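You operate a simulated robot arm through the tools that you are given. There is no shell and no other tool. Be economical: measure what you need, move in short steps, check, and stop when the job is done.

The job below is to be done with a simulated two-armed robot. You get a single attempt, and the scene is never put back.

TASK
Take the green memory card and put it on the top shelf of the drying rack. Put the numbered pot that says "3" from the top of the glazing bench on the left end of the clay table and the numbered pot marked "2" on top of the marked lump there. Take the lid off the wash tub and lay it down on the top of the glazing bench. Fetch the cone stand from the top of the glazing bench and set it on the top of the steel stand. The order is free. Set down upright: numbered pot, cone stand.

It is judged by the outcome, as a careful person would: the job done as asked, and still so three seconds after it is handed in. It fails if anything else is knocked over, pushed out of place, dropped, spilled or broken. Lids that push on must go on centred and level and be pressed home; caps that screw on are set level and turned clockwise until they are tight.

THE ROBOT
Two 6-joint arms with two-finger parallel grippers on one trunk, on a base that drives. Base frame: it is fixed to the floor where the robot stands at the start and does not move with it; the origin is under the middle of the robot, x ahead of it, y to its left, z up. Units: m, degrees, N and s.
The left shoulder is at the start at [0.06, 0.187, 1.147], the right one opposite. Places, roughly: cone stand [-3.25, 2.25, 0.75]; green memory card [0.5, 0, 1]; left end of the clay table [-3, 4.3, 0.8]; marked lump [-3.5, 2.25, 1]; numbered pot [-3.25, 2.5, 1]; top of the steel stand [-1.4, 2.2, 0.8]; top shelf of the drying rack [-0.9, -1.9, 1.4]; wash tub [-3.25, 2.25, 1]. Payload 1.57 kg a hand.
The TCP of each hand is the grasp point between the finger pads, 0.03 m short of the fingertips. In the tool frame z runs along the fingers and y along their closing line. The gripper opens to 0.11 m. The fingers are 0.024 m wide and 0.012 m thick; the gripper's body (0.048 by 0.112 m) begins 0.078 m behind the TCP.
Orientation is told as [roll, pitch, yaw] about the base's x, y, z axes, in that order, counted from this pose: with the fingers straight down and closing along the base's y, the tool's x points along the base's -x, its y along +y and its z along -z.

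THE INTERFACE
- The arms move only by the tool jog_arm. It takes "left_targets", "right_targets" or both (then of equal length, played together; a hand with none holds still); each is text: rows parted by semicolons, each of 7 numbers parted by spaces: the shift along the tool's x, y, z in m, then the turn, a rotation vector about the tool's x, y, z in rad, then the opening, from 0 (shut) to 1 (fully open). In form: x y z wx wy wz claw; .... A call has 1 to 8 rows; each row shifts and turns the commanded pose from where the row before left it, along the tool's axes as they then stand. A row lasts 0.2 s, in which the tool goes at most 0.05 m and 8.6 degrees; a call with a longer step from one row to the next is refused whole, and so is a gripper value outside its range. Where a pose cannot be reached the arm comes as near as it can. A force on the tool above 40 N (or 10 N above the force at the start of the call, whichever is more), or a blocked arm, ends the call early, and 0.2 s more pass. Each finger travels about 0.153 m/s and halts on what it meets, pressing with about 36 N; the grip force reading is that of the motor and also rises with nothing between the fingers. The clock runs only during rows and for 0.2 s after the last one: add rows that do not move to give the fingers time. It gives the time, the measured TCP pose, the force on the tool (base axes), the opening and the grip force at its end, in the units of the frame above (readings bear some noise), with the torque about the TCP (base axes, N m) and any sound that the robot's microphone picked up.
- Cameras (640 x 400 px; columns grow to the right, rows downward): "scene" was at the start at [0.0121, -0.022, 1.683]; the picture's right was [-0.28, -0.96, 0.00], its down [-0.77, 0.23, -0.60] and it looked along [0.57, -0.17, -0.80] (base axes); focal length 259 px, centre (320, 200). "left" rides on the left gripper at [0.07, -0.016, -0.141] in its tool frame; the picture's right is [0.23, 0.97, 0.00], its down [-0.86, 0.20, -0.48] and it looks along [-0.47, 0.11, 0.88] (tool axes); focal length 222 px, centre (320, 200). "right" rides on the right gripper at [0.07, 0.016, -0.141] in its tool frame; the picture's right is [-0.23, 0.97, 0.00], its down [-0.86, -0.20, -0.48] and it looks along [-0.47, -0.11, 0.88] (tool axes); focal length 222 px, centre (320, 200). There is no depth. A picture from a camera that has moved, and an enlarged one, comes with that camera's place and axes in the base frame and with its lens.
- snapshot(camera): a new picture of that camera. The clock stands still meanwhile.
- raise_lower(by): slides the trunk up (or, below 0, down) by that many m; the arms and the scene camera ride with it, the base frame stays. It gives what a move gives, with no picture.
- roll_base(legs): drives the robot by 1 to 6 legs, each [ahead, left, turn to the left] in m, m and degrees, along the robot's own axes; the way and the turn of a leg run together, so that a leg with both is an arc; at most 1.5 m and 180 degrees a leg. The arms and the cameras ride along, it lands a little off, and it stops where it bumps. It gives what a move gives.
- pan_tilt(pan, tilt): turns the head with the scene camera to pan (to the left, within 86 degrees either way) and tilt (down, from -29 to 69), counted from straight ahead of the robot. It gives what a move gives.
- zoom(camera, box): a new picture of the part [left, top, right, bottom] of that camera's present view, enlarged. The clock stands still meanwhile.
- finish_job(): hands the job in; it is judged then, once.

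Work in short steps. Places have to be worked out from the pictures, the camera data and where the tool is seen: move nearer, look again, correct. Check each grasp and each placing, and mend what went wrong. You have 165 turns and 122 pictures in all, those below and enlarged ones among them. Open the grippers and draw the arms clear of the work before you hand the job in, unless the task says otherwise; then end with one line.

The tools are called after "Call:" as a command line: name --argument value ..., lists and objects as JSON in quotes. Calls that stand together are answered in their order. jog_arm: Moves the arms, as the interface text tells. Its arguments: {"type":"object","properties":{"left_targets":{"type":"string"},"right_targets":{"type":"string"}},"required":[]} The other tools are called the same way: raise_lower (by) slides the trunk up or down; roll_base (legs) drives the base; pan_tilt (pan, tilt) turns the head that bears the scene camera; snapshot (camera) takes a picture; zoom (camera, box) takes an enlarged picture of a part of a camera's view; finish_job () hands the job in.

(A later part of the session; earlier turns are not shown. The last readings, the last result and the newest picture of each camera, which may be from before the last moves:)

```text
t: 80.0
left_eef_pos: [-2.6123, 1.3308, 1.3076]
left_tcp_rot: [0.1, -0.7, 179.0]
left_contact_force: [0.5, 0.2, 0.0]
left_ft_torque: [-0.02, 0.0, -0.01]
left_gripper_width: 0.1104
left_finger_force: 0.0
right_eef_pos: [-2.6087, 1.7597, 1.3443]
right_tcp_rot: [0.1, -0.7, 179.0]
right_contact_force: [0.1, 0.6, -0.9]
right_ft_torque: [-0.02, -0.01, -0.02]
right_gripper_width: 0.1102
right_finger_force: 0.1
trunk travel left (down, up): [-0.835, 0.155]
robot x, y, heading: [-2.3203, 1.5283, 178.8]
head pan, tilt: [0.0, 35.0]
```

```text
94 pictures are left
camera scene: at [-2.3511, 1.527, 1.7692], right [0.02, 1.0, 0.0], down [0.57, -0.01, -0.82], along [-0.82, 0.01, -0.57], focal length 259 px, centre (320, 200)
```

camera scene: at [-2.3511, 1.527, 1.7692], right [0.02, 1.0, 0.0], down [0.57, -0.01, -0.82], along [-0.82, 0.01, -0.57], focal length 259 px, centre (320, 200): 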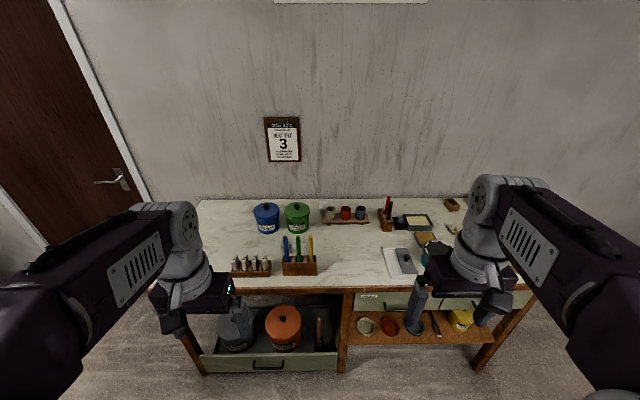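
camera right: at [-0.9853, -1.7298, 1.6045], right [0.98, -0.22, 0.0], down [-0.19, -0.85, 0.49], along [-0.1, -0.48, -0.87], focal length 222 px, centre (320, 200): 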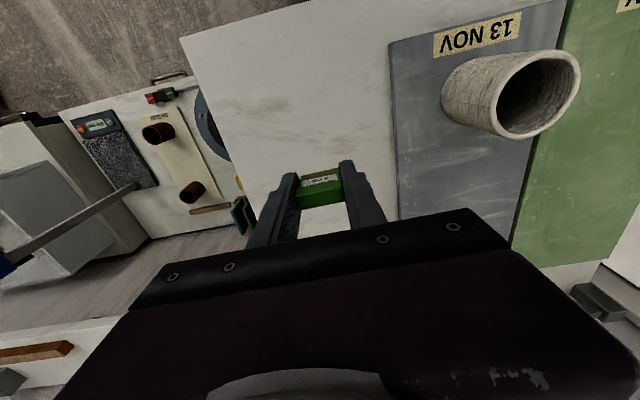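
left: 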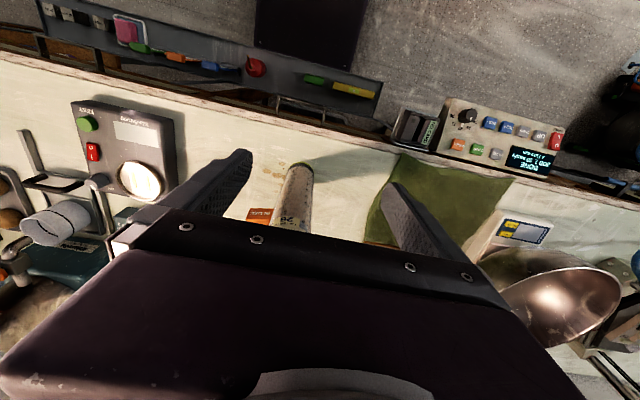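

This bench carries tubs, small pots and cones. I zoom in to read the labels.

Call:
zoom --camera "scene" --box '[220, 190, 380, 290]'

Call:
zoom --camera "scene" --box '[360, 190, 520, 290]'

Call:
zoom --camera "scene" --box '[180, 280, 380, 400]'

```text
4.00 times, centred on (300, 240) of scene
camera zoom: at [-2.3511, 1.527, 1.7692], right [0.02, 1.0, 0.0], down [0.57, -0.01, -0.82], along [-0.82, 0.01, -0.57], focal length 1037 px, centre (400, 40)
```

zoom: 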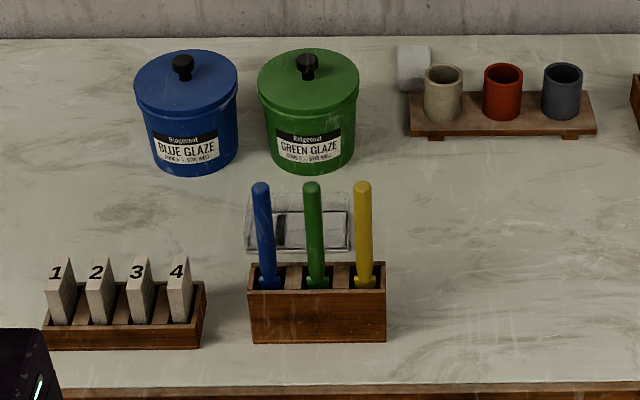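

```text
4.00 times, centred on (440, 240) of scene
camera zoom: at [-2.3511, 1.527, 1.7692], right [0.02, 1.0, 0.0], down [0.57, -0.01, -0.82], along [-0.82, 0.01, -0.57], focal length 1037 px, centre (-160, 40)
```

zoom: 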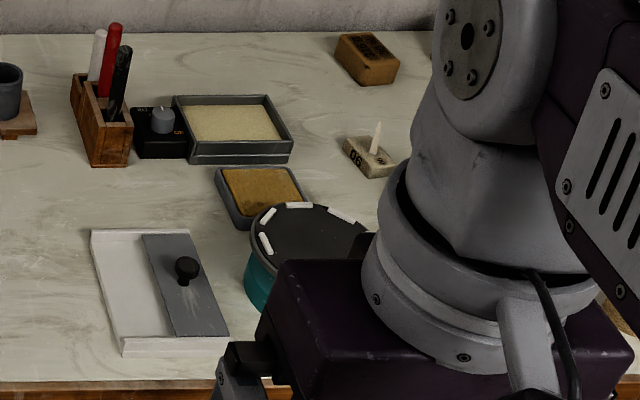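

```text
3.20 times, centred on (280, 340) of scene
camera zoom: at [-2.3511, 1.527, 1.7692], right [0.02, 1.0, 0.0], down [0.57, -0.01, -0.82], along [-0.82, 0.01, -0.57], focal length 830 px, centre (448, -248)
```

zoom: 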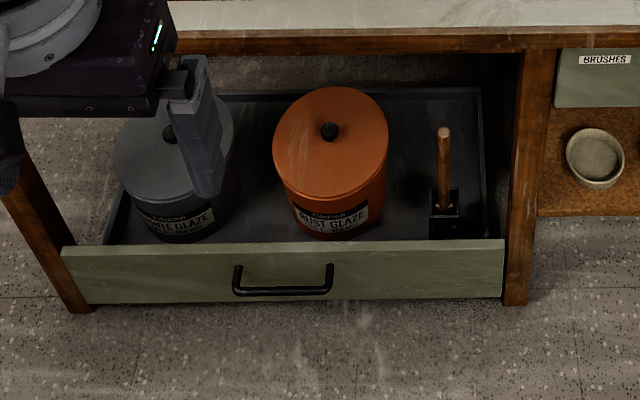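

The cone stand ("06") and a teal tub with a dark lid are on the right; pots may be hidden behind the arm. I strafe right by 0.6 m.

Call:
roll_base --legs '[[0, -0.6, 1]]'

Call:
snapshot --camera "scene"

Call:
zoom --camera "scene" --box '[210, 180, 370, 290]'

```text
t: 83.4
left_eef_pos: [-2.6046, 1.9235, 1.3068]
left_tcp_rot: [0.1, -0.7, -179.4]
left_contact_force: [-0.9, -0.7, 0.8]
left_ft_torque: [0.0, 0.0, 0.0]
left_gripper_width: 0.1099
left_finger_force: 0.1
right_eef_pos: [-2.6134, 2.3527, 1.3428]
right_tcp_rot: [0.0, -0.6, -179.3]
right_contact_force: [0.4, -0.3, 0.9]
right_ft_torque: [-0.02, 0.01, -0.01]
right_gripper_width: 0.1103
right_finger_force: 0.1
trunk travel left (down, up): [-0.835, 0.155]
robot x, y, heading: [-2.3205, 2.1281, -179.4]
head pan, tilt: [0.0, 35.0]
```

```text
90 pictures are left
camera scene: at [-2.3492, 2.1255, 1.7692], right [-0.01, 1.0, 0.0], down [0.57, 0.01, -0.82], along [-0.82, -0.01, -0.57], focal length 259 px, centre (320, 200)
```

scene: 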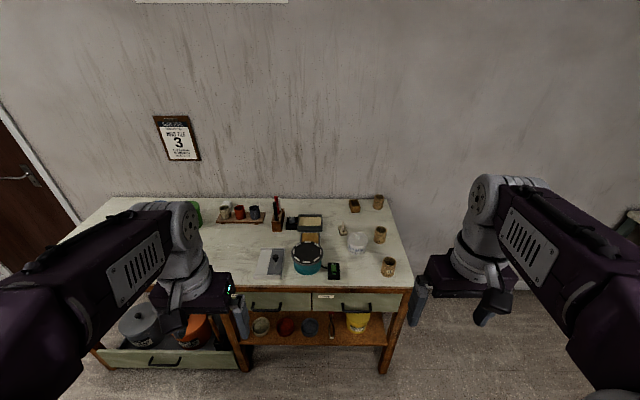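

```text
3.64 times, centred on (290, 235) of scene
camera zoom: at [-2.3492, 2.1255, 1.7692], right [-0.01, 1.0, 0.0], down [0.57, 0.01, -0.82], along [-0.82, -0.01, -0.57], focal length 943 px, centre (429, 73)
```

zoom: 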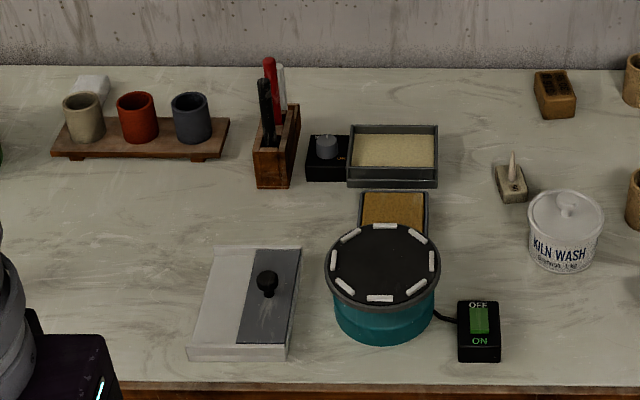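

The wash tub is the small white "KILN WASH" tub; three pots stand at the right end. I zoom in there.

Call:
zoom --camera "scene" --box '[320, 185, 416, 285]'

```text
4.00 times, centred on (368, 235) of scene
camera zoom: at [-2.3492, 2.1255, 1.7692], right [-0.01, 1.0, 0.0], down [0.57, 0.01, -0.82], along [-0.82, -0.01, -0.57], focal length 1037 px, centre (128, 60)
```

zoom: 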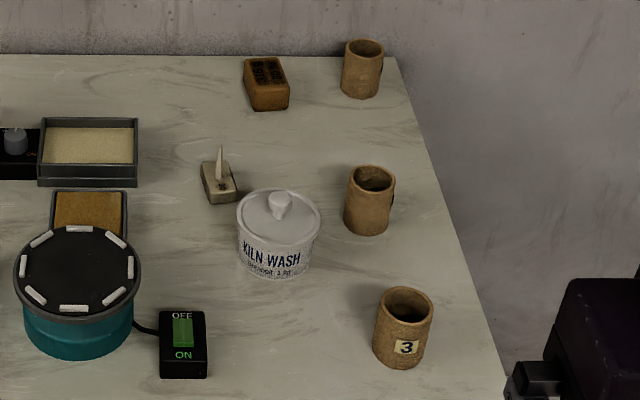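

Pot "3" is nearest; the others' numbers face away. I'll work from the bench's end (y>2.5). I strafe right, look at the clay table with the head, then turn toward the bench end.

Call:
roll_base --legs '[[0, -0.85, -0.5]]'

Call:
pan_tilt --pan -75 --tilt 35

Call:
snapshot --camera "scene"

Call:
roll_base --legs '[[0, 0, 89.5]]'

Call:
pan_tilt --pan -35 --tilt 35

Call:
snapshot --camera "scene"

```text
t: 87.9
left_eef_pos: [-2.6118, 2.7791, 1.3087]
left_tcp_rot: [0.0, -0.7, -179.8]
left_contact_force: [-0.8, 0.6, -0.9]
left_ft_torque: [0.01, 0.01, 0.0]
left_gripper_width: 0.11
left_finger_force: 0.1
right_eef_pos: [-2.618, 3.2067, 1.3429]
right_tcp_rot: [-0.1, -0.6, -179.7]
right_contact_force: [-0.6, 0.2, -0.4]
right_ft_torque: [-0.01, 0.01, 0.01]
right_gripper_width: 0.1098
right_finger_force: 0.1
trunk travel left (down, up): [-0.835, 0.155]
robot x, y, heading: [-2.3292, 2.9827, -179.6]
head pan, tilt: [0.0, 35.0]
```

```text
t: 89.4
left_eef_pos: [-2.6121, 2.7806, 1.308]
left_tcp_rot: [0.1, -0.7, -179.8]
left_contact_force: [-0.1, 0.1, -0.3]
left_ft_torque: [0.02, 0.01, -0.02]
left_gripper_width: 0.1098
left_finger_force: 0.0
right_eef_pos: [-2.6177, 3.2083, 1.3435]
right_tcp_rot: [0.0, -0.5, -179.7]
right_contact_force: [-0.3, -0.7, 0.1]
right_ft_torque: [0.0, 0.02, -0.02]
right_gripper_width: 0.1101
right_finger_force: 0.0
trunk travel left (down, up): [-0.835, 0.155]
robot x, y, heading: [-2.3269, 2.9825, -179.6]
head pan, tilt: [-75.0, 35.0]
```

```text
87 pictures are left
camera scene: at [-2.2901, 3.0662, 1.7692], right [0.96, 0.26, 0.0], down [0.15, -0.55, -0.82], along [-0.22, 0.79, -0.57], focal length 259 px, centre (320, 200)
```

scene: 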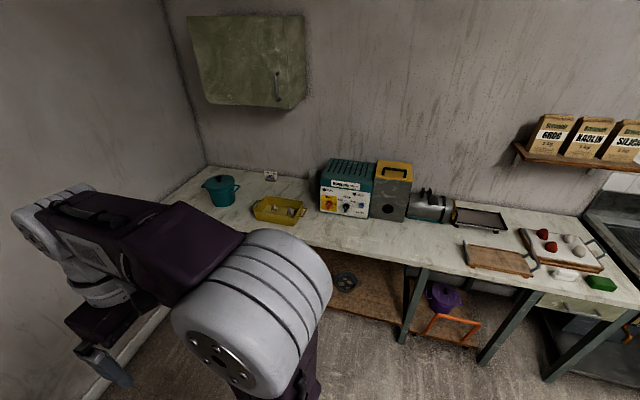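

```text
t: 93.5
left_eef_pos: [-2.1307, 2.6961, 1.3082]
left_tcp_rot: [0.0, -0.6, -90.6]
left_contact_force: [-0.3, -0.1, -0.9]
left_ft_torque: [0.0, 0.02, -0.01]
left_gripper_width: 0.1101
left_finger_force: 0.0
right_eef_pos: [-2.5584, 2.6955, 1.3437]
right_tcp_rot: [0.0, -0.6, -90.7]
right_contact_force: [0.9, 0.2, 0.4]
right_ft_torque: [-0.01, 0.0, -0.02]
right_gripper_width: 0.1103
right_finger_force: 0.0
trunk travel left (down, up): [-0.835, 0.155]
robot x, y, heading: [-2.3291, 2.9837, -90.7]
head pan, tilt: [-75.0, 35.0]
```

```text
t: 94.6
left_eef_pos: [-2.1303, 2.6957, 1.3089]
left_tcp_rot: [0.0, -0.7, -90.6]
left_contact_force: [-0.7, 0.1, 0.1]
left_ft_torque: [-0.02, 0.01, -0.04]
left_gripper_width: 0.1099
left_finger_force: 0.0
right_eef_pos: [-2.5591, 2.6962, 1.3437]
right_tcp_rot: [0.0, -0.6, -90.6]
right_contact_force: [0.3, -0.5, 0.8]
right_ft_torque: [0.01, 0.02, 0.0]
right_gripper_width: 0.1099
right_finger_force: 0.0
trunk travel left (down, up): [-0.835, 0.155]
robot x, y, heading: [-2.3285, 2.9789, -90.8]
head pan, tilt: [-35.0, 35.0]
```

```text
86 pictures are left
camera scene: at [-2.3777, 2.9694, 1.7692], right [-0.81, 0.58, 0.0], down [0.33, 0.47, -0.82], along [-0.48, -0.67, -0.57], focal length 259 px, centre (320, 200)
```

scene: 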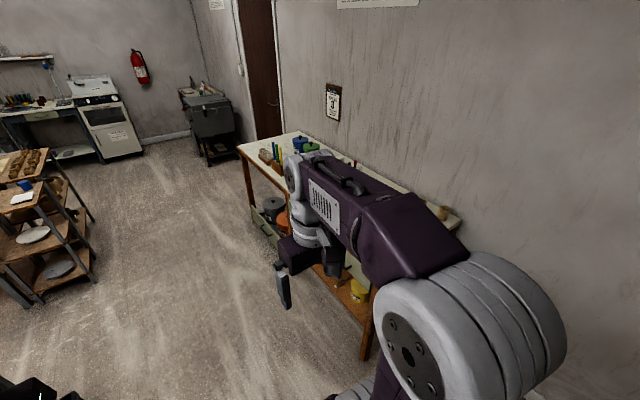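

The clay table's front edge is at about y≈4.0. Now I strafe right to stand at the end of the glazing bench.

Call:
roll_base --legs '[[0, -0.8, 0.8]]'

Call:
pan_tilt --pan 0 --tilt 45

Call:
snapshot --camera "scene"

```text
t: 98.9
left_eef_pos: [-2.9303, 2.7023, 1.3078]
left_tcp_rot: [0.0, -0.8, -90.5]
left_contact_force: [0.3, -0.3, 0.1]
left_ft_torque: [0.04, 0.03, 0.03]
left_gripper_width: 0.11
left_finger_force: 0.1
right_eef_pos: [-3.3575, 2.7021, 1.3429]
right_tcp_rot: [-0.2, -0.7, -90.4]
right_contact_force: [0.0, -0.4, 0.4]
right_ft_torque: [0.02, -0.03, -0.04]
right_gripper_width: 0.1099
right_finger_force: 0.1
trunk travel left (down, up): [-0.835, 0.155]
robot x, y, heading: [-3.1326, 2.9893, -90.1]
head pan, tilt: [-35.0, 35.0]
```

```text
t: 99.9
left_eef_pos: [-2.9318, 2.7032, 1.308]
left_tcp_rot: [0.0, -0.7, -90.4]
left_contact_force: [-0.2, 0.4, 0.0]
left_ft_torque: [-0.03, -0.02, 0.0]
left_gripper_width: 0.11
left_finger_force: 0.1
right_eef_pos: [-3.3587, 2.7025, 1.3437]
right_tcp_rot: [-0.1, -0.8, -90.4]
right_contact_force: [1.0, -0.6, 0.7]
right_ft_torque: [-0.01, -0.01, 0.0]
right_gripper_width: 0.11
right_finger_force: 0.1
trunk travel left (down, up): [-0.835, 0.155]
robot x, y, heading: [-3.1312, 2.9884, -90.4]
head pan, tilt: [0.0, 45.0]
```

```text
85 pictures are left
camera scene: at [-3.1288, 2.967, 1.7544], right [-1.0, 0.01, 0.0], down [0.01, 0.71, -0.71], along [-0.01, -0.71, -0.71], focal length 259 px, centre (320, 200)
```

scene: 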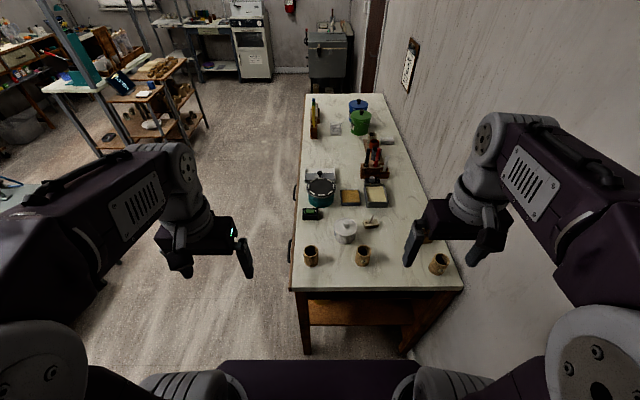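

All targets are now in view from the end. I zoom in.

Call:
zoom --camera "scene" --box '[280, 190, 460, 302]'

Call:
snapshot --camera "right"

Call:
snapshot --camera "left"

```text
3.56 times, centred on (370, 246) of scene
camera zoom: at [-3.1288, 2.967, 1.7544], right [-1.0, 0.01, 0.0], down [0.01, 0.71, -0.71], along [-0.01, -0.71, -0.71], focal length 922 px, centre (142, 36)
```

zoom: 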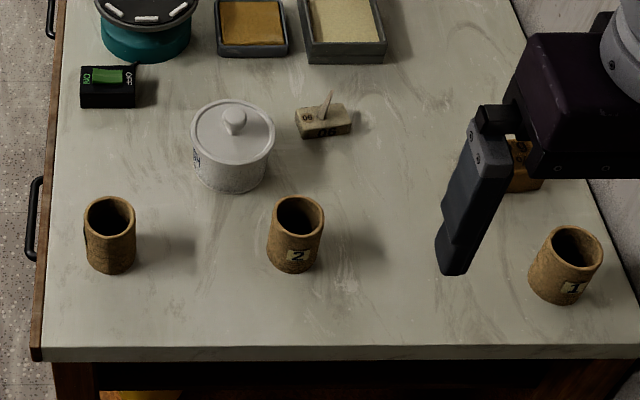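

```text
83 pictures are left
camera right: at [-3.3429, 2.7749, 1.4837], right [0.97, -0.23, 0.0], down [-0.2, -0.85, 0.49], along [-0.11, -0.48, -0.87], focal length 222 px, centre (320, 200)
```

right: 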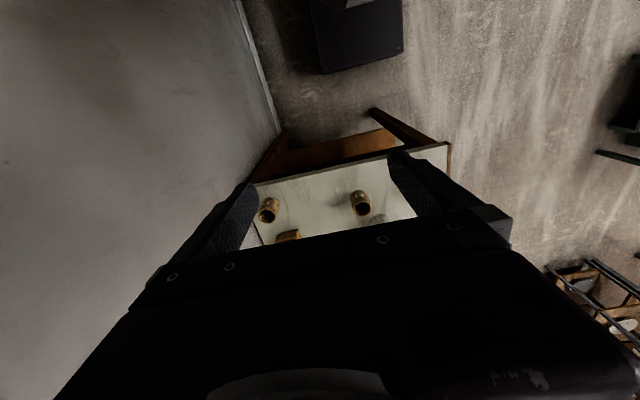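

```text
82 pictures are left
camera left: at [-2.9471, 2.7739, 1.449], right [0.98, 0.22, 0.0], down [0.19, -0.85, 0.49], along [0.11, -0.48, -0.87], focal length 222 px, centre (320, 200)
```

left: 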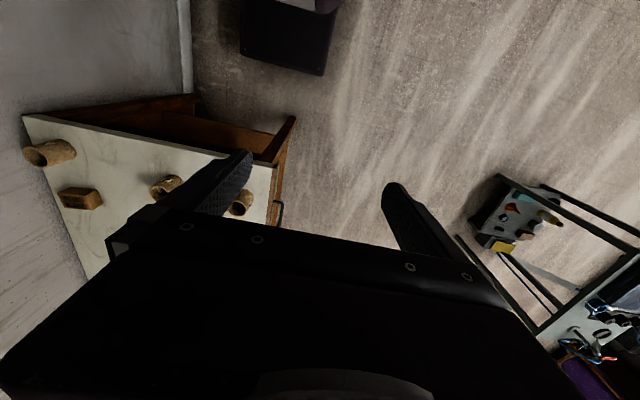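

Pot "2" is the middle one (≈[-3.30, 2.41]), pot "3" ≈[-3.10, 2.41], tub ≈[-3.24, 2.29], cone stand ≈[-3.36, 2.23], marked lump ≈[-3.55, 2.31]; bench top z≈0.85. I lower the trunk and edge closer.

Call:
raise_lower --by -0.06

Call:
roll_base --legs '[[0.13, -0.06, 0.3]]'

Call:
snapshot --camera "scene"

Call:
snapshot --camera "right"

```text
t: 100.9
left_eef_pos: [-2.9315, 2.7037, 1.2474]
left_tcp_rot: [-0.1, -0.7, -90.4]
left_contact_force: [-0.6, 1.5, -0.4]
left_ft_torque: [-0.03, 0.04, 0.01]
left_gripper_width: 0.1102
left_finger_force: 0.1
right_eef_pos: [-3.3586, 2.7023, 1.2833]
right_tcp_rot: [0.0, -0.7, -90.4]
right_contact_force: [0.5, 0.1, 0.2]
right_ft_torque: [-0.03, 0.03, 0.01]
right_gripper_width: 0.1099
right_finger_force: 0.2
trunk travel left (down, up): [-0.775, 0.215]
robot x, y, heading: [-3.1275, 2.9892, -90.5]
head pan, tilt: [0.0, 45.0]
```

```text
t: 102.3
left_eef_pos: [-2.99, 2.5764, 1.2474]
left_tcp_rot: [0.1, -0.8, -90.2]
left_contact_force: [-0.2, 0.0, 0.2]
left_ft_torque: [-0.04, 0.0, -0.05]
left_gripper_width: 0.1099
left_finger_force: 0.0
right_eef_pos: [-3.4171, 2.5747, 1.2841]
right_tcp_rot: [0.0, -0.7, -90.1]
right_contact_force: [-0.5, 0.2, 0.1]
right_ft_torque: [-0.01, 0.03, 0.04]
right_gripper_width: 0.1101
right_finger_force: 0.0
trunk travel left (down, up): [-0.775, 0.215]
robot x, y, heading: [-3.1889, 2.8607, -90.2]
head pan, tilt: [0.0, 45.0]
```

```text
81 pictures are left
camera scene: at [-3.1879, 2.841, 1.6944], right [-1.0, 0.0, 0.0], down [0.0, 0.71, -0.71], along [0.0, -0.71, -0.71], focal length 259 px, centre (320, 200)
```

scene: 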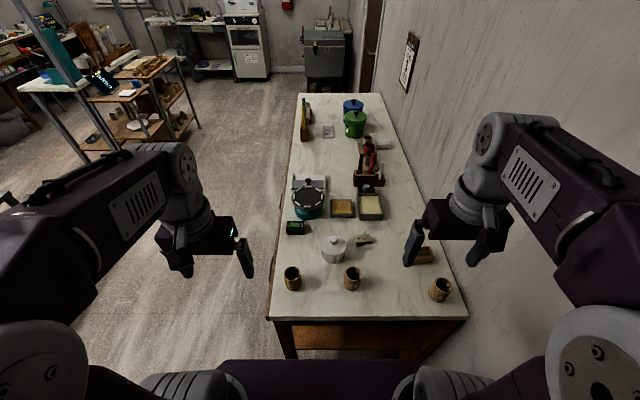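

```text
80 pictures are left
camera right: at [-3.4016, 2.6478, 1.4243], right [0.97, -0.23, 0.0], down [-0.2, -0.85, 0.49], along [-0.11, -0.48, -0.87], focal length 222 px, centre (320, 200)
```

right: 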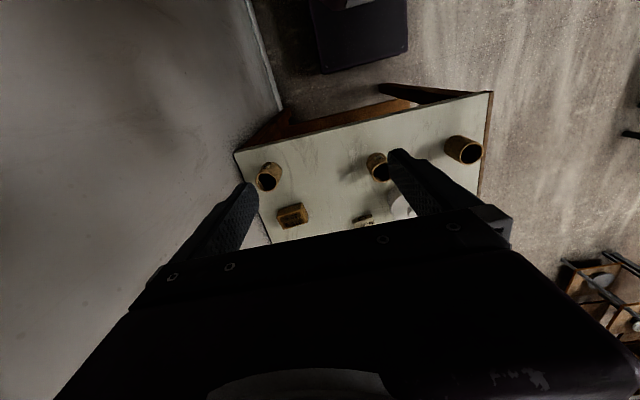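

I zoom in on pots and lump in both views to fix positions.

Call:
zoom --camera "scene" --box '[270, 215, 470, 325]'

Call:
zoom --camera "right" --box '[230, 130, 410, 240]'

```text
3.20 times, centred on (370, 270) of scene
camera zoom: at [-3.1879, 2.841, 1.6944], right [-1.0, 0.0, 0.0], down [0.0, 0.71, -0.71], along [0.0, -0.71, -0.71], focal length 830 px, centre (160, -24)
```

zoom: 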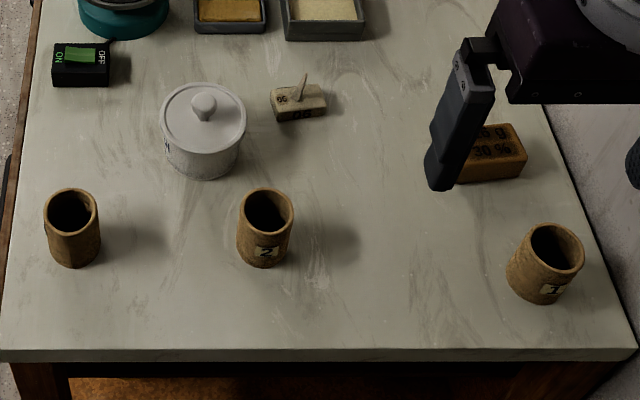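

```text
3.56 times, centred on (320, 185) of right
camera zoom: at [-3.4016, 2.6478, 1.4243], right [0.97, -0.23, 0.0], down [-0.2, -0.85, 0.49], along [-0.11, -0.48, -0.87], focal length 790 px, centre (320, 253)
```

zoom: 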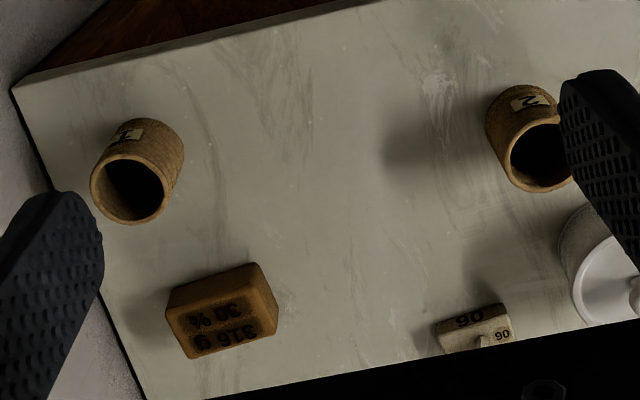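

The lump is a clay block marked "316 g 38 %", top centre ≈[-3.56, 2.31, 0.89]; pot "2" centre ≈[-3.299, 2.413]. I bring the right hand over pot 2.

Call:
jog_arm --right_targets "-0.0324 0.0236 0.025 0 0.012 0 1; -0.0324 0.0236 0.025 0 0 0 1; -0.0324 0.0236 0.025 0 0 0 1; -0.0324 0.0236 0.025 0 0 0 1; -0.0324 0.0236 0.025 0 0 0 1; 0 0 0.045 0 0 0 1; 0 0 0.045 0 0 0 1; 0 0 0.045 0 0 0 1"

Call:
zoom --camera "right" --box '[220, 80, 460, 240]'

Call:
zoom --camera "scene" --box '[270, 215, 470, 325]'

```text
t: 104.1
left_eef_pos: [-2.9918, 2.573, 1.2473]
left_tcp_rot: [-0.1, -0.7, -90.2]
left_contact_force: [0.4, -0.2, 0.0]
left_ft_torque: [0.01, -0.01, 0.04]
left_gripper_width: 0.1102
left_finger_force: 0.0
right_eef_pos: [-3.3016, 2.4099, 1.0248]
right_tcp_rot: [-0.1, 0.0, -90.1]
right_contact_force: [0.0, -0.9, -0.3]
right_ft_torque: [0.03, -0.02, 0.0]
right_gripper_width: 0.11
right_finger_force: 0.2
trunk travel left (down, up): [-0.775, 0.215]
robot x, y, heading: [-3.1893, 2.8618, -90.4]
head pan, tilt: [0.0, 45.0]
```

```text
2.50 times, centred on (340, 160) of right
camera zoom: at [-3.2845, 2.4806, 1.1647], right [0.97, -0.23, 0.0], down [-0.2, -0.86, 0.48], along [-0.11, -0.46, -0.88], focal length 555 px, centre (270, 300)
```

zoom: 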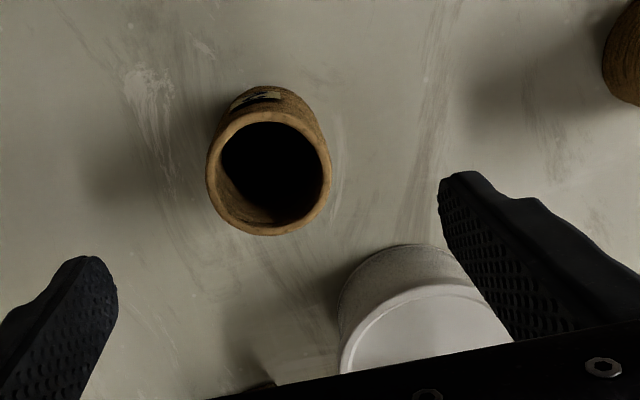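

```text
3.20 times, centred on (370, 270) of scene
camera zoom: at [-3.1887, 2.8359, 1.6944], right [-1.0, 0.0, 0.0], down [0.0, 0.71, -0.71], along [0.0, -0.71, -0.71], focal length 830 px, centre (160, -24)
```

zoom: 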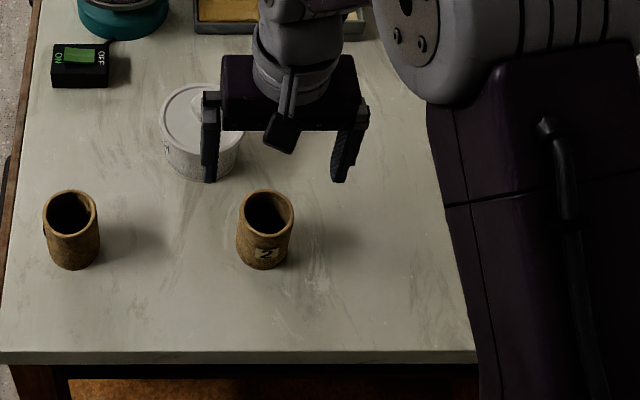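

Well aligned. I descend 0.12 m and close on the pot.

Call:
jog_arm --right_targets "0.003 0 0.045 0 0 0 1; 0 0 0.045 0 0 0 1; 0 0 0.03 0 0 0 1; 0 0 0 0 0 0 0.75; 0 0 0 0 0 0 0.5; 0 0 0 0 0 0 0.3; 0 0 0 0 0 0 0.3; 0 0 0 0 0 0 0.3"

Call:
zoom --camera "scene" --box '[270, 215, 470, 325]'

```text
t: 105.9
left_eef_pos: [-2.991, 2.5759, 1.2467]
left_tcp_rot: [0.0, -0.7, -90.2]
left_contact_force: [0.4, 0.2, -0.1]
left_ft_torque: [0.03, 0.0, -0.01]
left_gripper_width: 0.11
left_finger_force: 0.0
right_eef_pos: [-3.302, 2.4161, 0.9027]
right_tcp_rot: [0.0, 0.1, -90.1]
right_contact_force: [0.7, -0.5, 0.2]
right_ft_torque: [-0.02, -0.06, -0.02]
right_gripper_width: 0.0551
right_finger_force: 35.6
trunk travel left (down, up): [-0.775, 0.215]
robot x, y, heading: [-3.1884, 2.8593, -90.2]
head pan, tilt: [0.0, 45.0]
```

```text
3.20 times, centred on (370, 270) of scene
camera zoom: at [-3.1892, 2.838, 1.6944], right [-1.0, 0.0, 0.0], down [0.0, 0.71, -0.71], along [0.0, -0.71, -0.71], focal length 830 px, centre (160, -24)
```

zoom: 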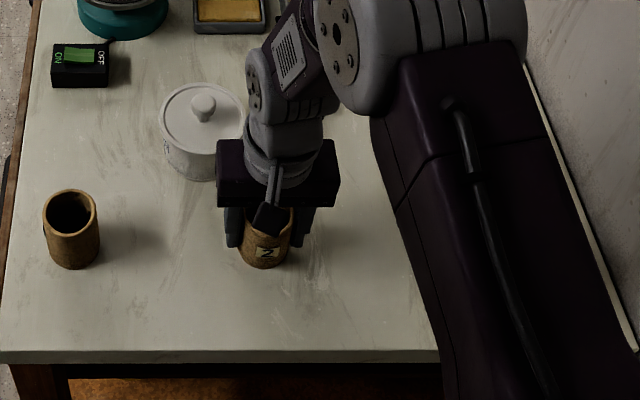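

The pot is gripped (55 mm). I lift it and carry it above the lump.

Call:
jog_arm --right_targets "0 0 -0.045 0 0 0 0.3; 0 0 -0.045 0 0 0 0.3; 0 -0.01 -0.04 0 0 0 0.3; -0.018 -0.043 0 0 0 0 0.3; -0.018 -0.043 0 0 0 0 0.3; -0.018 -0.043 0 0 0 0 0.3; -0.018 -0.043 0 0 0 0 0.3; -0.017 -0.04 0 0 0 0 0.3"

Call:
snapshot --camera "right"

Call:
snapshot --camera "scene"

```text
t: 107.7
left_eef_pos: [-2.9922, 2.5757, 1.249]
left_tcp_rot: [0.1, -0.6, -90.1]
left_contact_force: [-0.8, 0.8, 0.2]
left_ft_torque: [-0.04, -0.03, 0.0]
left_gripper_width: 0.11
left_finger_force: 0.1
right_eef_pos: [-3.5274, 2.3255, 1.0336]
right_tcp_rot: [-0.1, 0.1, -90.1]
right_contact_force: [-0.2, -0.1, -1.3]
right_ft_torque: [0.0, -0.06, -0.02]
right_gripper_width: 0.0554
right_finger_force: 36.1
trunk travel left (down, up): [-0.775, 0.215]
robot x, y, heading: [-3.192, 2.8579, -90.3]
head pan, tilt: [0.0, 45.0]
```

```text
74 pictures are left
camera right: at [-3.5112, 2.3963, 1.1739], right [0.97, -0.23, 0.0], down [-0.2, -0.86, 0.48], along [-0.11, -0.46, -0.88], focal length 222 px, centre (320, 200)
```

right: 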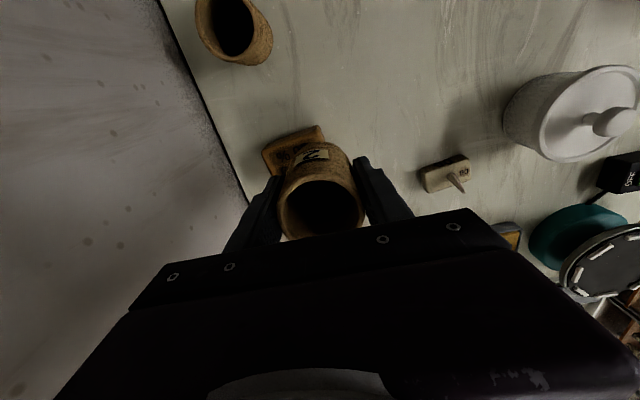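

```text
73 pictures are left
camera scene: at [-3.1914, 2.8368, 1.6944], right [-1.0, 0.0, 0.0], down [0.0, 0.71, -0.71], along [0.0, -0.71, -0.71], focal length 259 px, centre (320, 200)
```

scene: 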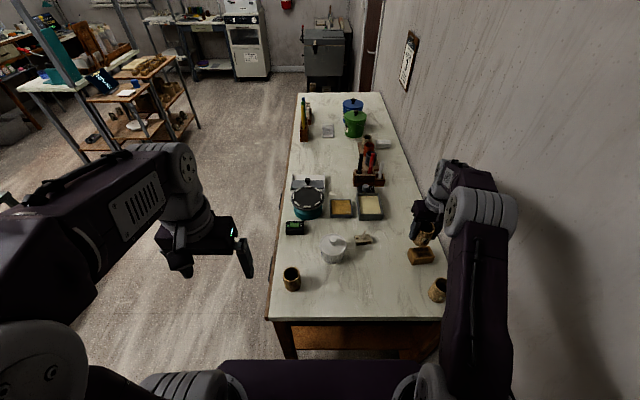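

The arm stays clear of the wall. I zoom in to locate the whole lump precisely.

Call:
zoom --camera "scene" --box '[390, 215, 454, 275]'

```text
6.67 times, centred on (422, 245) of scene
camera zoom: at [-3.1914, 2.8368, 1.6944], right [-1.0, 0.0, 0.0], down [0.0, 0.71, -0.71], along [0.0, -0.71, -0.71], focal length 1728 px, centre (-360, -100)
```

zoom: 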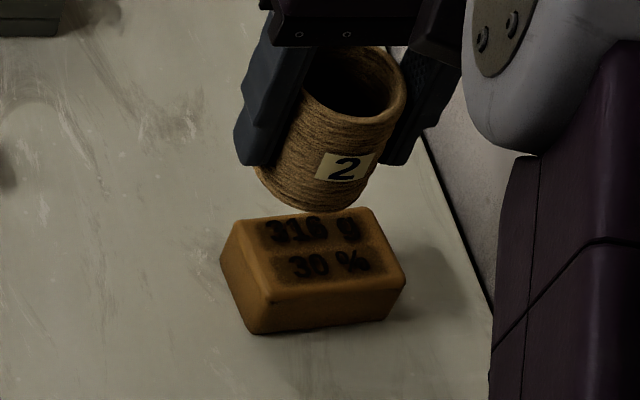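

Lump top centre ≈[-3.566, 2.301], size about 77 x 46 mm. I move over it and lower to just above.

Call:
jog_arm --right_targets "-0.0125 -0.019 0 0 0 0 0.3; -0.012 -0.019 0 0 0 0 0.3; 0 0 0.03 0 0 0 0.3; 0 0 0.03 0 0 0 0.3; 0 0 0.022 0 0 0 0.3; 0 0 0 0 0 0 0.3"

Call:
zoom --camera "scene" --box '[390, 215, 454, 275]'

Call:
zoom --camera "right" --box '[200, 80, 420, 240]'

```text
t: 109.1
left_eef_pos: [-2.9905, 2.5753, 1.2487]
left_tcp_rot: [-0.1, -0.6, -90.2]
left_contact_force: [-0.6, 0.0, 0.5]
left_ft_torque: [-0.02, 0.03, 0.01]
left_gripper_width: 0.1103
left_finger_force: 0.0
right_eef_pos: [-3.5628, 2.301, 0.9517]
right_tcp_rot: [-0.1, 0.0, -90.1]
right_contact_force: [0.7, 0.3, -0.6]
right_ft_torque: [-0.02, 0.04, -0.02]
right_gripper_width: 0.0551
right_finger_force: 36.0
trunk travel left (down, up): [-0.775, 0.215]
robot x, y, heading: [-3.1906, 2.8613, -90.2]
head pan, tilt: [0.0, 45.0]
```

```text
6.67 times, centred on (422, 245) of scene
camera zoom: at [-3.1887, 2.8383, 1.6944], right [-1.0, 0.0, 0.0], down [0.0, 0.71, -0.71], along [0.0, -0.71, -0.71], focal length 1728 px, centre (-360, -100)
```

zoom: 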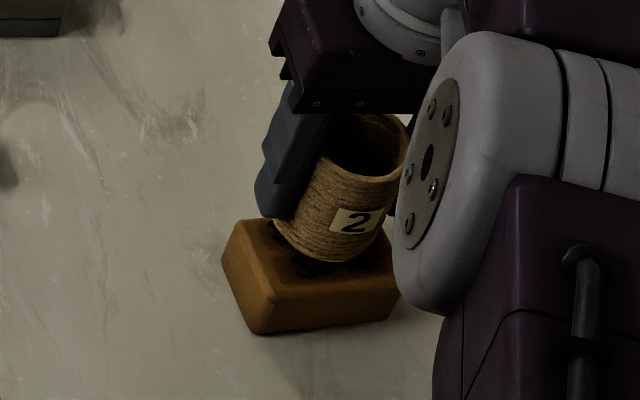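

```text
2.50 times, centred on (310, 160) of right
camera zoom: at [-3.5468, 2.3715, 1.0934], right [0.97, -0.23, 0.0], down [-0.2, -0.85, 0.48], along [-0.11, -0.47, -0.88], focal length 555 px, centre (345, 300)
```

zoom: 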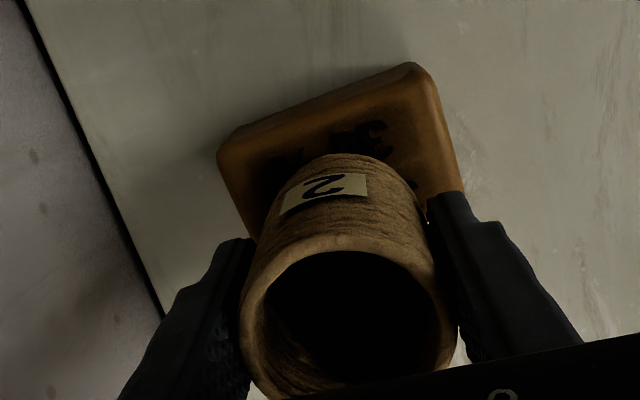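

Pot and lump seem roughly aligned; heights are uncertain, so I lower 8 mm and look once more.

Call:
jog_arm --right_targets "0 0.003 0.004 0 0 0 0.3; 0 0 0.004 0 0 0 0.3; 0 0 0 0 0 0 0.3"

Call:
zoom --camera "scene" --box '[395, 225, 443, 270]'

Call:
zoom --camera "right" --box '[250, 90, 400, 200]'

```text
t: 109.9
left_eef_pos: [-2.9905, 2.5767, 1.2485]
left_tcp_rot: [0.0, -0.8, -90.3]
left_contact_force: [0.3, 0.5, 0.8]
left_ft_torque: [0.01, -0.01, 0.02]
left_gripper_width: 0.1097
left_finger_force: 0.1
right_eef_pos: [-3.5579, 2.2995, 0.9464]
right_tcp_rot: [-0.2, -0.3, -90.2]
right_contact_force: [-3.6, -3.6, 14.7]
right_ft_torque: [0.08, -0.15, -0.04]
right_gripper_width: 0.055
right_finger_force: 35.6
trunk travel left (down, up): [-0.775, 0.215]
robot x, y, heading: [-3.191, 2.8604, -90.1]
head pan, tilt: [0.0, 45.0]
```

```text
8.89 times, centred on (419, 248) of scene
camera zoom: at [-3.1885, 2.8395, 1.6947], right [-1.0, 0.0, 0.0], down [0.0, 0.71, -0.71], along [0.0, -0.71, -0.71], focal length 2304 px, centre (-560, -222)
```

zoom: 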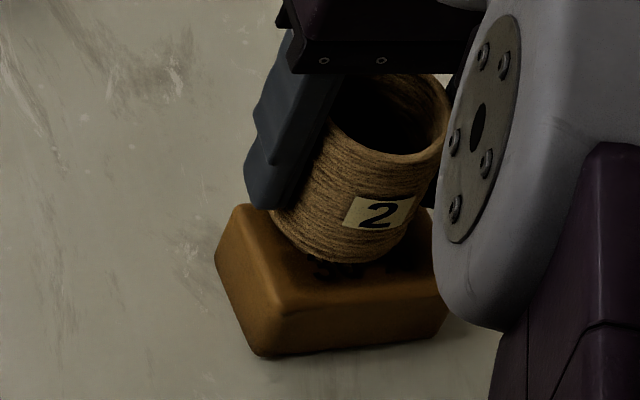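

```text
3.64 times, centred on (325, 145) of right
camera zoom: at [-3.5421, 2.3719, 1.087], right [0.97, -0.23, 0.0], down [-0.2, -0.85, 0.48], along [-0.11, -0.47, -0.88], focal length 808 px, centre (302, 400)
```

zoom: 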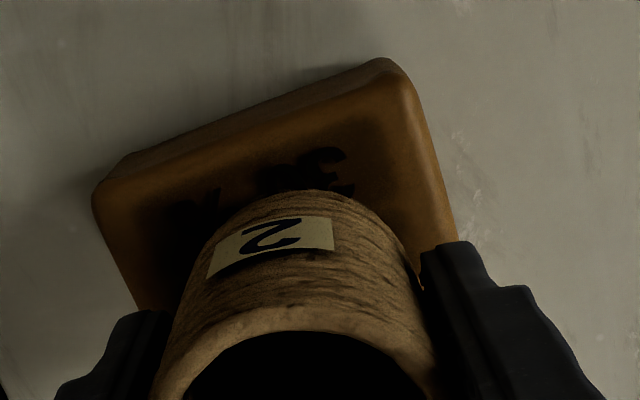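

Contact, but the pot sits about 19 mm too far back on the lump. I lift, move toward the robot by 19 mm and 5 mm in -x, and lower again.

Call:
jog_arm --right_targets "0 0 -0.008 0 0 0 0.3; 0 0 -0.007 0 0 0 0.3; 0.019 -0.005 0 0 0 0 0.3; 0 0 0.008 0 0 0 0.3; 0 0 0 0 0 0 0.3"

Call:
zoom --camera "scene" --box '[395, 225, 443, 270]'

Call:
zoom --camera "right" --box '[250, 90, 400, 200]'

```text
t: 111.1
left_eef_pos: [-2.991, 2.5754, 1.2479]
left_tcp_rot: [0.0, -0.6, -90.2]
left_contact_force: [-0.6, -0.1, 0.4]
left_ft_torque: [-0.03, 0.03, 0.0]
left_gripper_width: 0.1102
left_finger_force: 0.2
right_eef_pos: [-3.5622, 2.3185, 0.9521]
right_tcp_rot: [-0.1, 0.0, -90.1]
right_contact_force: [0.8, 0.5, -1.5]
right_ft_torque: [0.02, 0.0, -0.02]
right_gripper_width: 0.0554
right_finger_force: 36.0
trunk travel left (down, up): [-0.775, 0.215]
robot x, y, heading: [-3.1871, 2.8618, -90.2]
head pan, tilt: [0.0, 45.0]
```

```text
8.89 times, centred on (419, 248) of scene
camera zoom: at [-3.1892, 2.8376, 1.6944], right [-1.0, 0.0, 0.0], down [0.0, 0.71, -0.71], along [0.0, -0.71, -0.71], focal length 2304 px, centre (-560, -222)
```

zoom: 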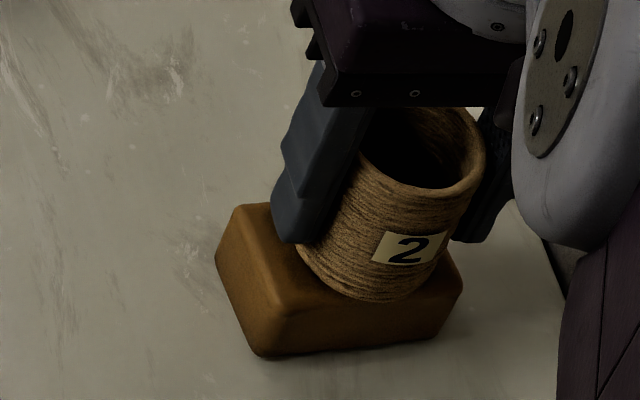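

```text
3.64 times, centred on (325, 145) of right
camera zoom: at [-3.547, 2.39, 1.0922], right [0.97, -0.23, 0.0], down [-0.2, -0.85, 0.48], along [-0.11, -0.47, -0.88], focal length 808 px, centre (302, 400)
```

zoom: 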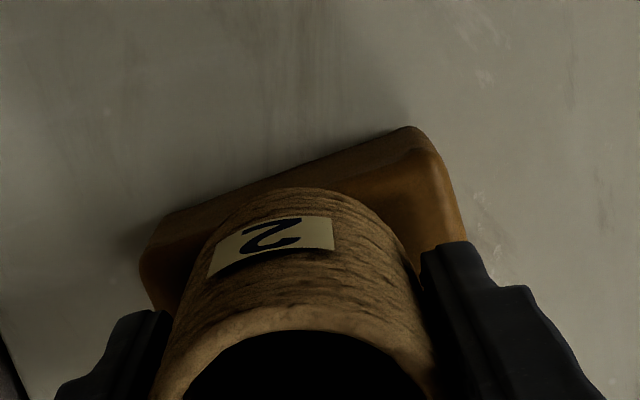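

Now it's slightly too far forward. I correct by 4 mm back and 4 mm +x, then lower to contact.

Call:
jog_arm --right_targets "-0.004 0.004 0 0 0 0 0.3; 0 0 0.003 0 0 0 0.3; 0 0 0.002 0 0 0 0.3; 0 0 0 0 0 0 0.3"

Call:
zoom --camera "scene" --box '[395, 225, 443, 270]'

```text
t: 112.1
left_eef_pos: [-2.99, 2.5753, 1.2475]
left_tcp_rot: [-0.1, -0.6, -90.2]
left_contact_force: [-0.7, 0.2, 0.4]
left_ft_torque: [0.03, -0.01, 0.01]
left_gripper_width: 0.1102
left_finger_force: 0.1
right_eef_pos: [-3.5586, 2.3143, 0.9464]
right_tcp_rot: [-0.1, 0.0, -90.1]
right_contact_force: [-0.5, -0.2, 3.7]
right_ft_torque: [-0.09, -0.12, -0.02]
right_gripper_width: 0.0552
right_finger_force: 36.3
trunk travel left (down, up): [-0.775, 0.215]
robot x, y, heading: [-3.1919, 2.8601, -90.2]
head pan, tilt: [0.0, 45.0]
```

```text
8.89 times, centred on (419, 248) of scene
camera zoom: at [-3.1889, 2.8384, 1.6945], right [-1.0, 0.0, 0.0], down [0.0, 0.71, -0.71], along [0.0, -0.71, -0.71], focal length 2304 px, centre (-560, -222)
```

zoom: 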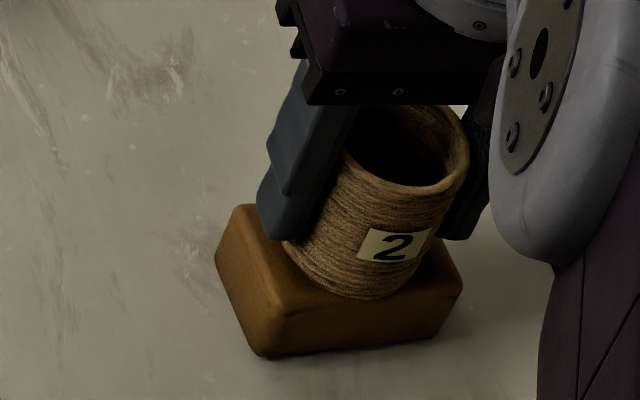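

Light contact, and the pot sits centred on the lump. I open moderately and withdraw upward.

Call:
jog_arm --right_targets "0 0 0 0 0 0 0.55; 0 0 0 0 0 0 0.65; 0 0 0 0 0 0 0.75; 0 0 -0.01 0 0 0 0.75; 0 0 -0.04 0 0 0 0.75; 0 0 -0.045 0 0 0 0.75; 0 0 -0.045 0 0 0 0.75; 0 0.04 -0.01 0 0 0 0.75"

Call:
zoom --camera "scene" --box '[390, 215, 454, 275]'

```text
t: 113.9
left_eef_pos: [-2.9883, 2.5755, 1.246]
left_tcp_rot: [-0.1, -0.7, -90.2]
left_contact_force: [0.8, -0.5, 0.0]
left_ft_torque: [0.0, 0.03, 0.0]
left_gripper_width: 0.11
left_finger_force: 0.0
right_eef_pos: [-3.5205, 2.3155, 1.0976]
right_tcp_rot: [-0.1, 0.1, -90.2]
right_contact_force: [1.6, -0.3, 0.5]
right_ft_torque: [0.01, 0.01, 0.02]
right_gripper_width: 0.0825
right_finger_force: 0.2
trunk travel left (down, up): [-0.775, 0.215]
robot x, y, heading: [-3.1888, 2.8621, -90.1]
head pan, tilt: [0.0, 45.0]
```

```text
6.67 times, centred on (422, 245) of scene
camera zoom: at [-3.1862, 2.8383, 1.6944], right [-1.0, 0.0, 0.0], down [0.0, 0.71, -0.71], along [0.0, -0.71, -0.71], focal length 1728 px, centre (-360, -100)
```

zoom: 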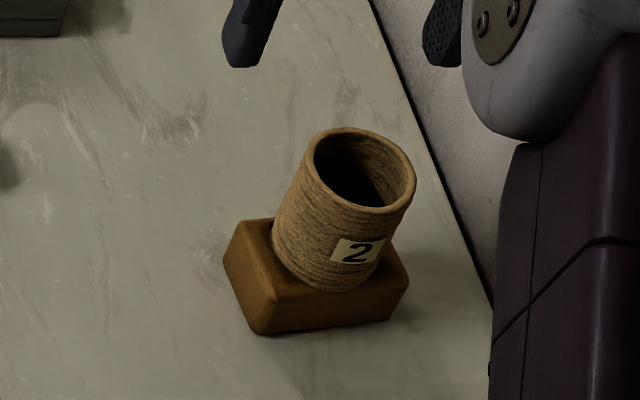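

Pot 2 stands on the lump. Next the wash-tub lid: I move the right hand above its knob.

Call:
jog_arm --right_targets "-0.003 0.047 0 0 0 0 0.75; -0.003 0.047 0 0 0 0 0.75; -0.003 0.047 0 0 0 0 0.75; -0.003 0.047 0 0 0 0 0.75; -0.003 0.047 0 0 0 0 0.75; -0.003 0.047 0 0 0 0 0.75; 0 0 0 0 0 0 0.75"

Call:
zoom --camera "right" --box '[200, 60, 440, 240]'

Call:
zoom --camera "scene" --box '[280, 200, 400, 300]'

```text
t: 115.5
left_eef_pos: [-2.9925, 2.5759, 1.2486]
left_tcp_rot: [0.1, -0.7, -90.2]
left_contact_force: [-0.1, 0.5, 0.3]
left_ft_torque: [-0.03, 0.01, 0.01]
left_gripper_width: 0.1102
left_finger_force: 0.1
right_eef_pos: [-3.2382, 2.2974, 1.0967]
right_tcp_rot: [0.0, -0.1, -90.2]
right_contact_force: [0.2, -0.2, 0.3]
right_ft_torque: [0.01, 0.01, 0.0]
right_gripper_width: 0.0825
right_finger_force: 0.0
trunk travel left (down, up): [-0.775, 0.215]
robot x, y, heading: [-3.1891, 2.8619, -90.0]
head pan, tilt: [0.0, 45.0]
```

```text
2.22 times, centred on (320, 150) of right
camera zoom: at [-3.2218, 2.3674, 1.2366], right [0.97, -0.23, 0.0], down [-0.2, -0.85, 0.48], along [-0.11, -0.47, -0.88], focal length 494 px, centre (320, 311)
```

zoom: 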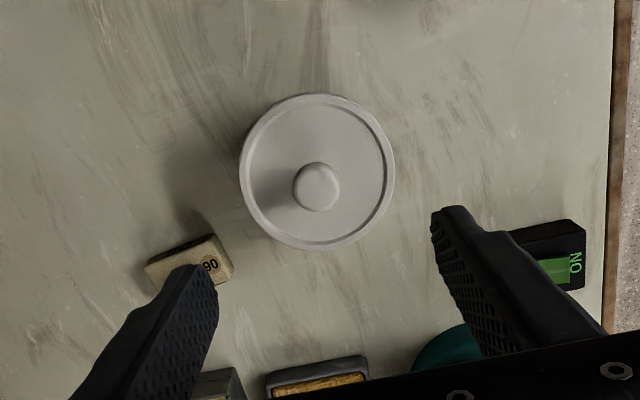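

```text
4.00 times, centred on (340, 250) of scene
camera zoom: at [-3.1901, 2.8382, 1.6944], right [-1.0, 0.0, 0.0], down [0.0, 0.71, -0.71], along [0.0, -0.71, -0.71], focal length 1037 px, centre (240, 0)
```

zoom: 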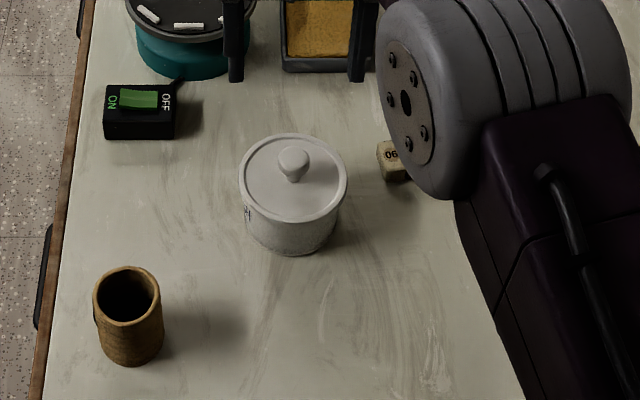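

Knob centre ≈[-3.239, 2.294], right under the hand. I descend with the tips just above the lid plate.

Call:
jog_arm --right_targets "0.002 0 0.045 0 0 0 0.75; 0 0 0.045 0 0 0 0.6; 0 0 0.03 0 0 0 0.5; 0 0 0.012 0 0 0 0.5; 0 0 0.005 0 0 0 0.5; 0 0 0 0 0 0 0.5"

Call:
zoom --camera "scene" --box '[300, 210, 372, 270]'

Call:
zoom --camera "right" --box '[240, 60, 400, 200]'

```text
t: 116.9
left_eef_pos: [-2.9912, 2.5753, 1.247]
left_tcp_rot: [0.0, -0.8, -90.1]
left_contact_force: [0.4, -0.1, 0.1]
left_ft_torque: [0.01, -0.03, -0.05]
left_gripper_width: 0.1099
left_finger_force: 0.2
right_eef_pos: [-3.2375, 2.2991, 0.9591]
right_tcp_rot: [0.0, 0.0, -90.1]
right_contact_force: [-0.8, 0.1, 0.4]
right_ft_torque: [0.0, 0.0, 0.04]
right_gripper_width: 0.055
right_finger_force: 0.2
trunk travel left (down, up): [-0.775, 0.215]
robot x, y, heading: [-3.189, 2.8602, -90.1]
head pan, tilt: [0.0, 45.0]
```

```text
6.67 times, centred on (336, 240) of scene
camera zoom: at [-3.1891, 2.838, 1.6944], right [-1.0, 0.0, 0.0], down [0.0, 0.71, -0.71], along [0.0, -0.71, -0.71], focal length 1728 px, centre (213, -67)
```

zoom: 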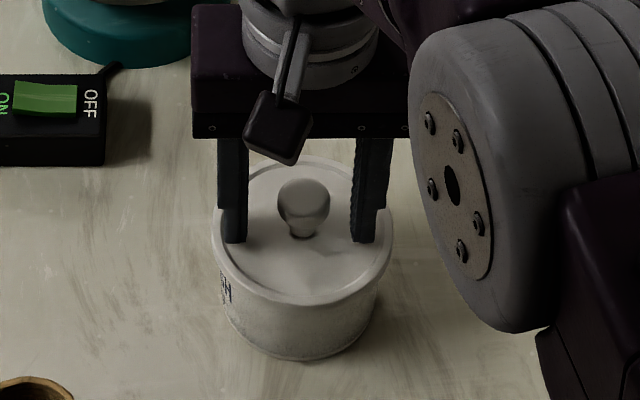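

```text
2.86 times, centred on (320, 130) of right
camera zoom: at [-3.2222, 2.37, 1.1001], right [0.97, -0.23, 0.0], down [-0.2, -0.85, 0.48], along [-0.11, -0.47, -0.88], focal length 635 px, centre (320, 400)
```

zoom: 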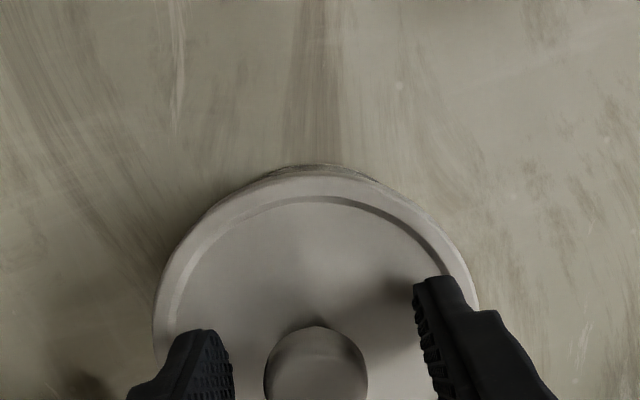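

Fingers straddle the knob. I shift 4 mm forward and close.

Call:
jog_arm --right_targets "-0.004 0 0.002 0 0 0 0.5; 0 0 0 0 0 0 0.3; 0 0 0 0 0 0 0.1; 0 0 0 0 0 0 0.1; 0 0 0 0 0 0 0.1"

Call:
zoom --camera "scene" --box '[300, 210, 372, 270]'

```text
t: 118.1
left_eef_pos: [-2.991, 2.5749, 1.2477]
left_tcp_rot: [0.1, -0.8, -90.2]
left_contact_force: [-1.2, -0.3, -0.4]
left_ft_torque: [-0.01, -0.06, 0.02]
left_gripper_width: 0.1101
left_finger_force: 0.1
right_eef_pos: [-3.2393, 2.2944, 0.9572]
right_tcp_rot: [0.0, 0.1, -90.2]
right_contact_force: [-3.8, 0.0, 0.4]
right_ft_torque: [-0.01, 0.08, -0.05]
right_gripper_width: 0.0252
right_finger_force: 35.9
trunk travel left (down, up): [-0.775, 0.215]
robot x, y, heading: [-3.1903, 2.857, -90.0]
head pan, tilt: [0.0, 45.0]
heard: snap
```

```text
6.67 times, centred on (336, 240) of scene
camera zoom: at [-3.1901, 2.8379, 1.6944], right [-1.0, 0.0, 0.0], down [0.0, 0.71, -0.71], along [0.0, -0.71, -0.71], focal length 1728 px, centre (213, -67)
```

zoom: 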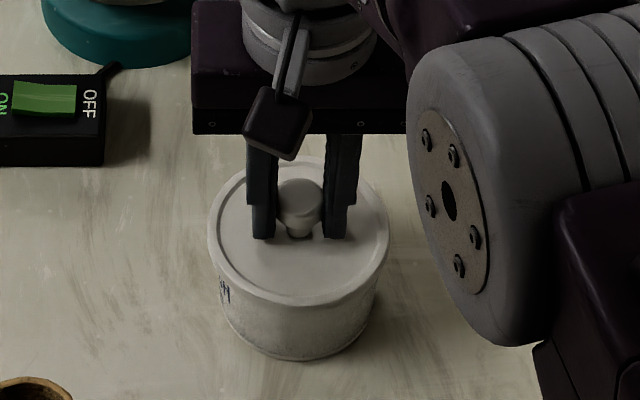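

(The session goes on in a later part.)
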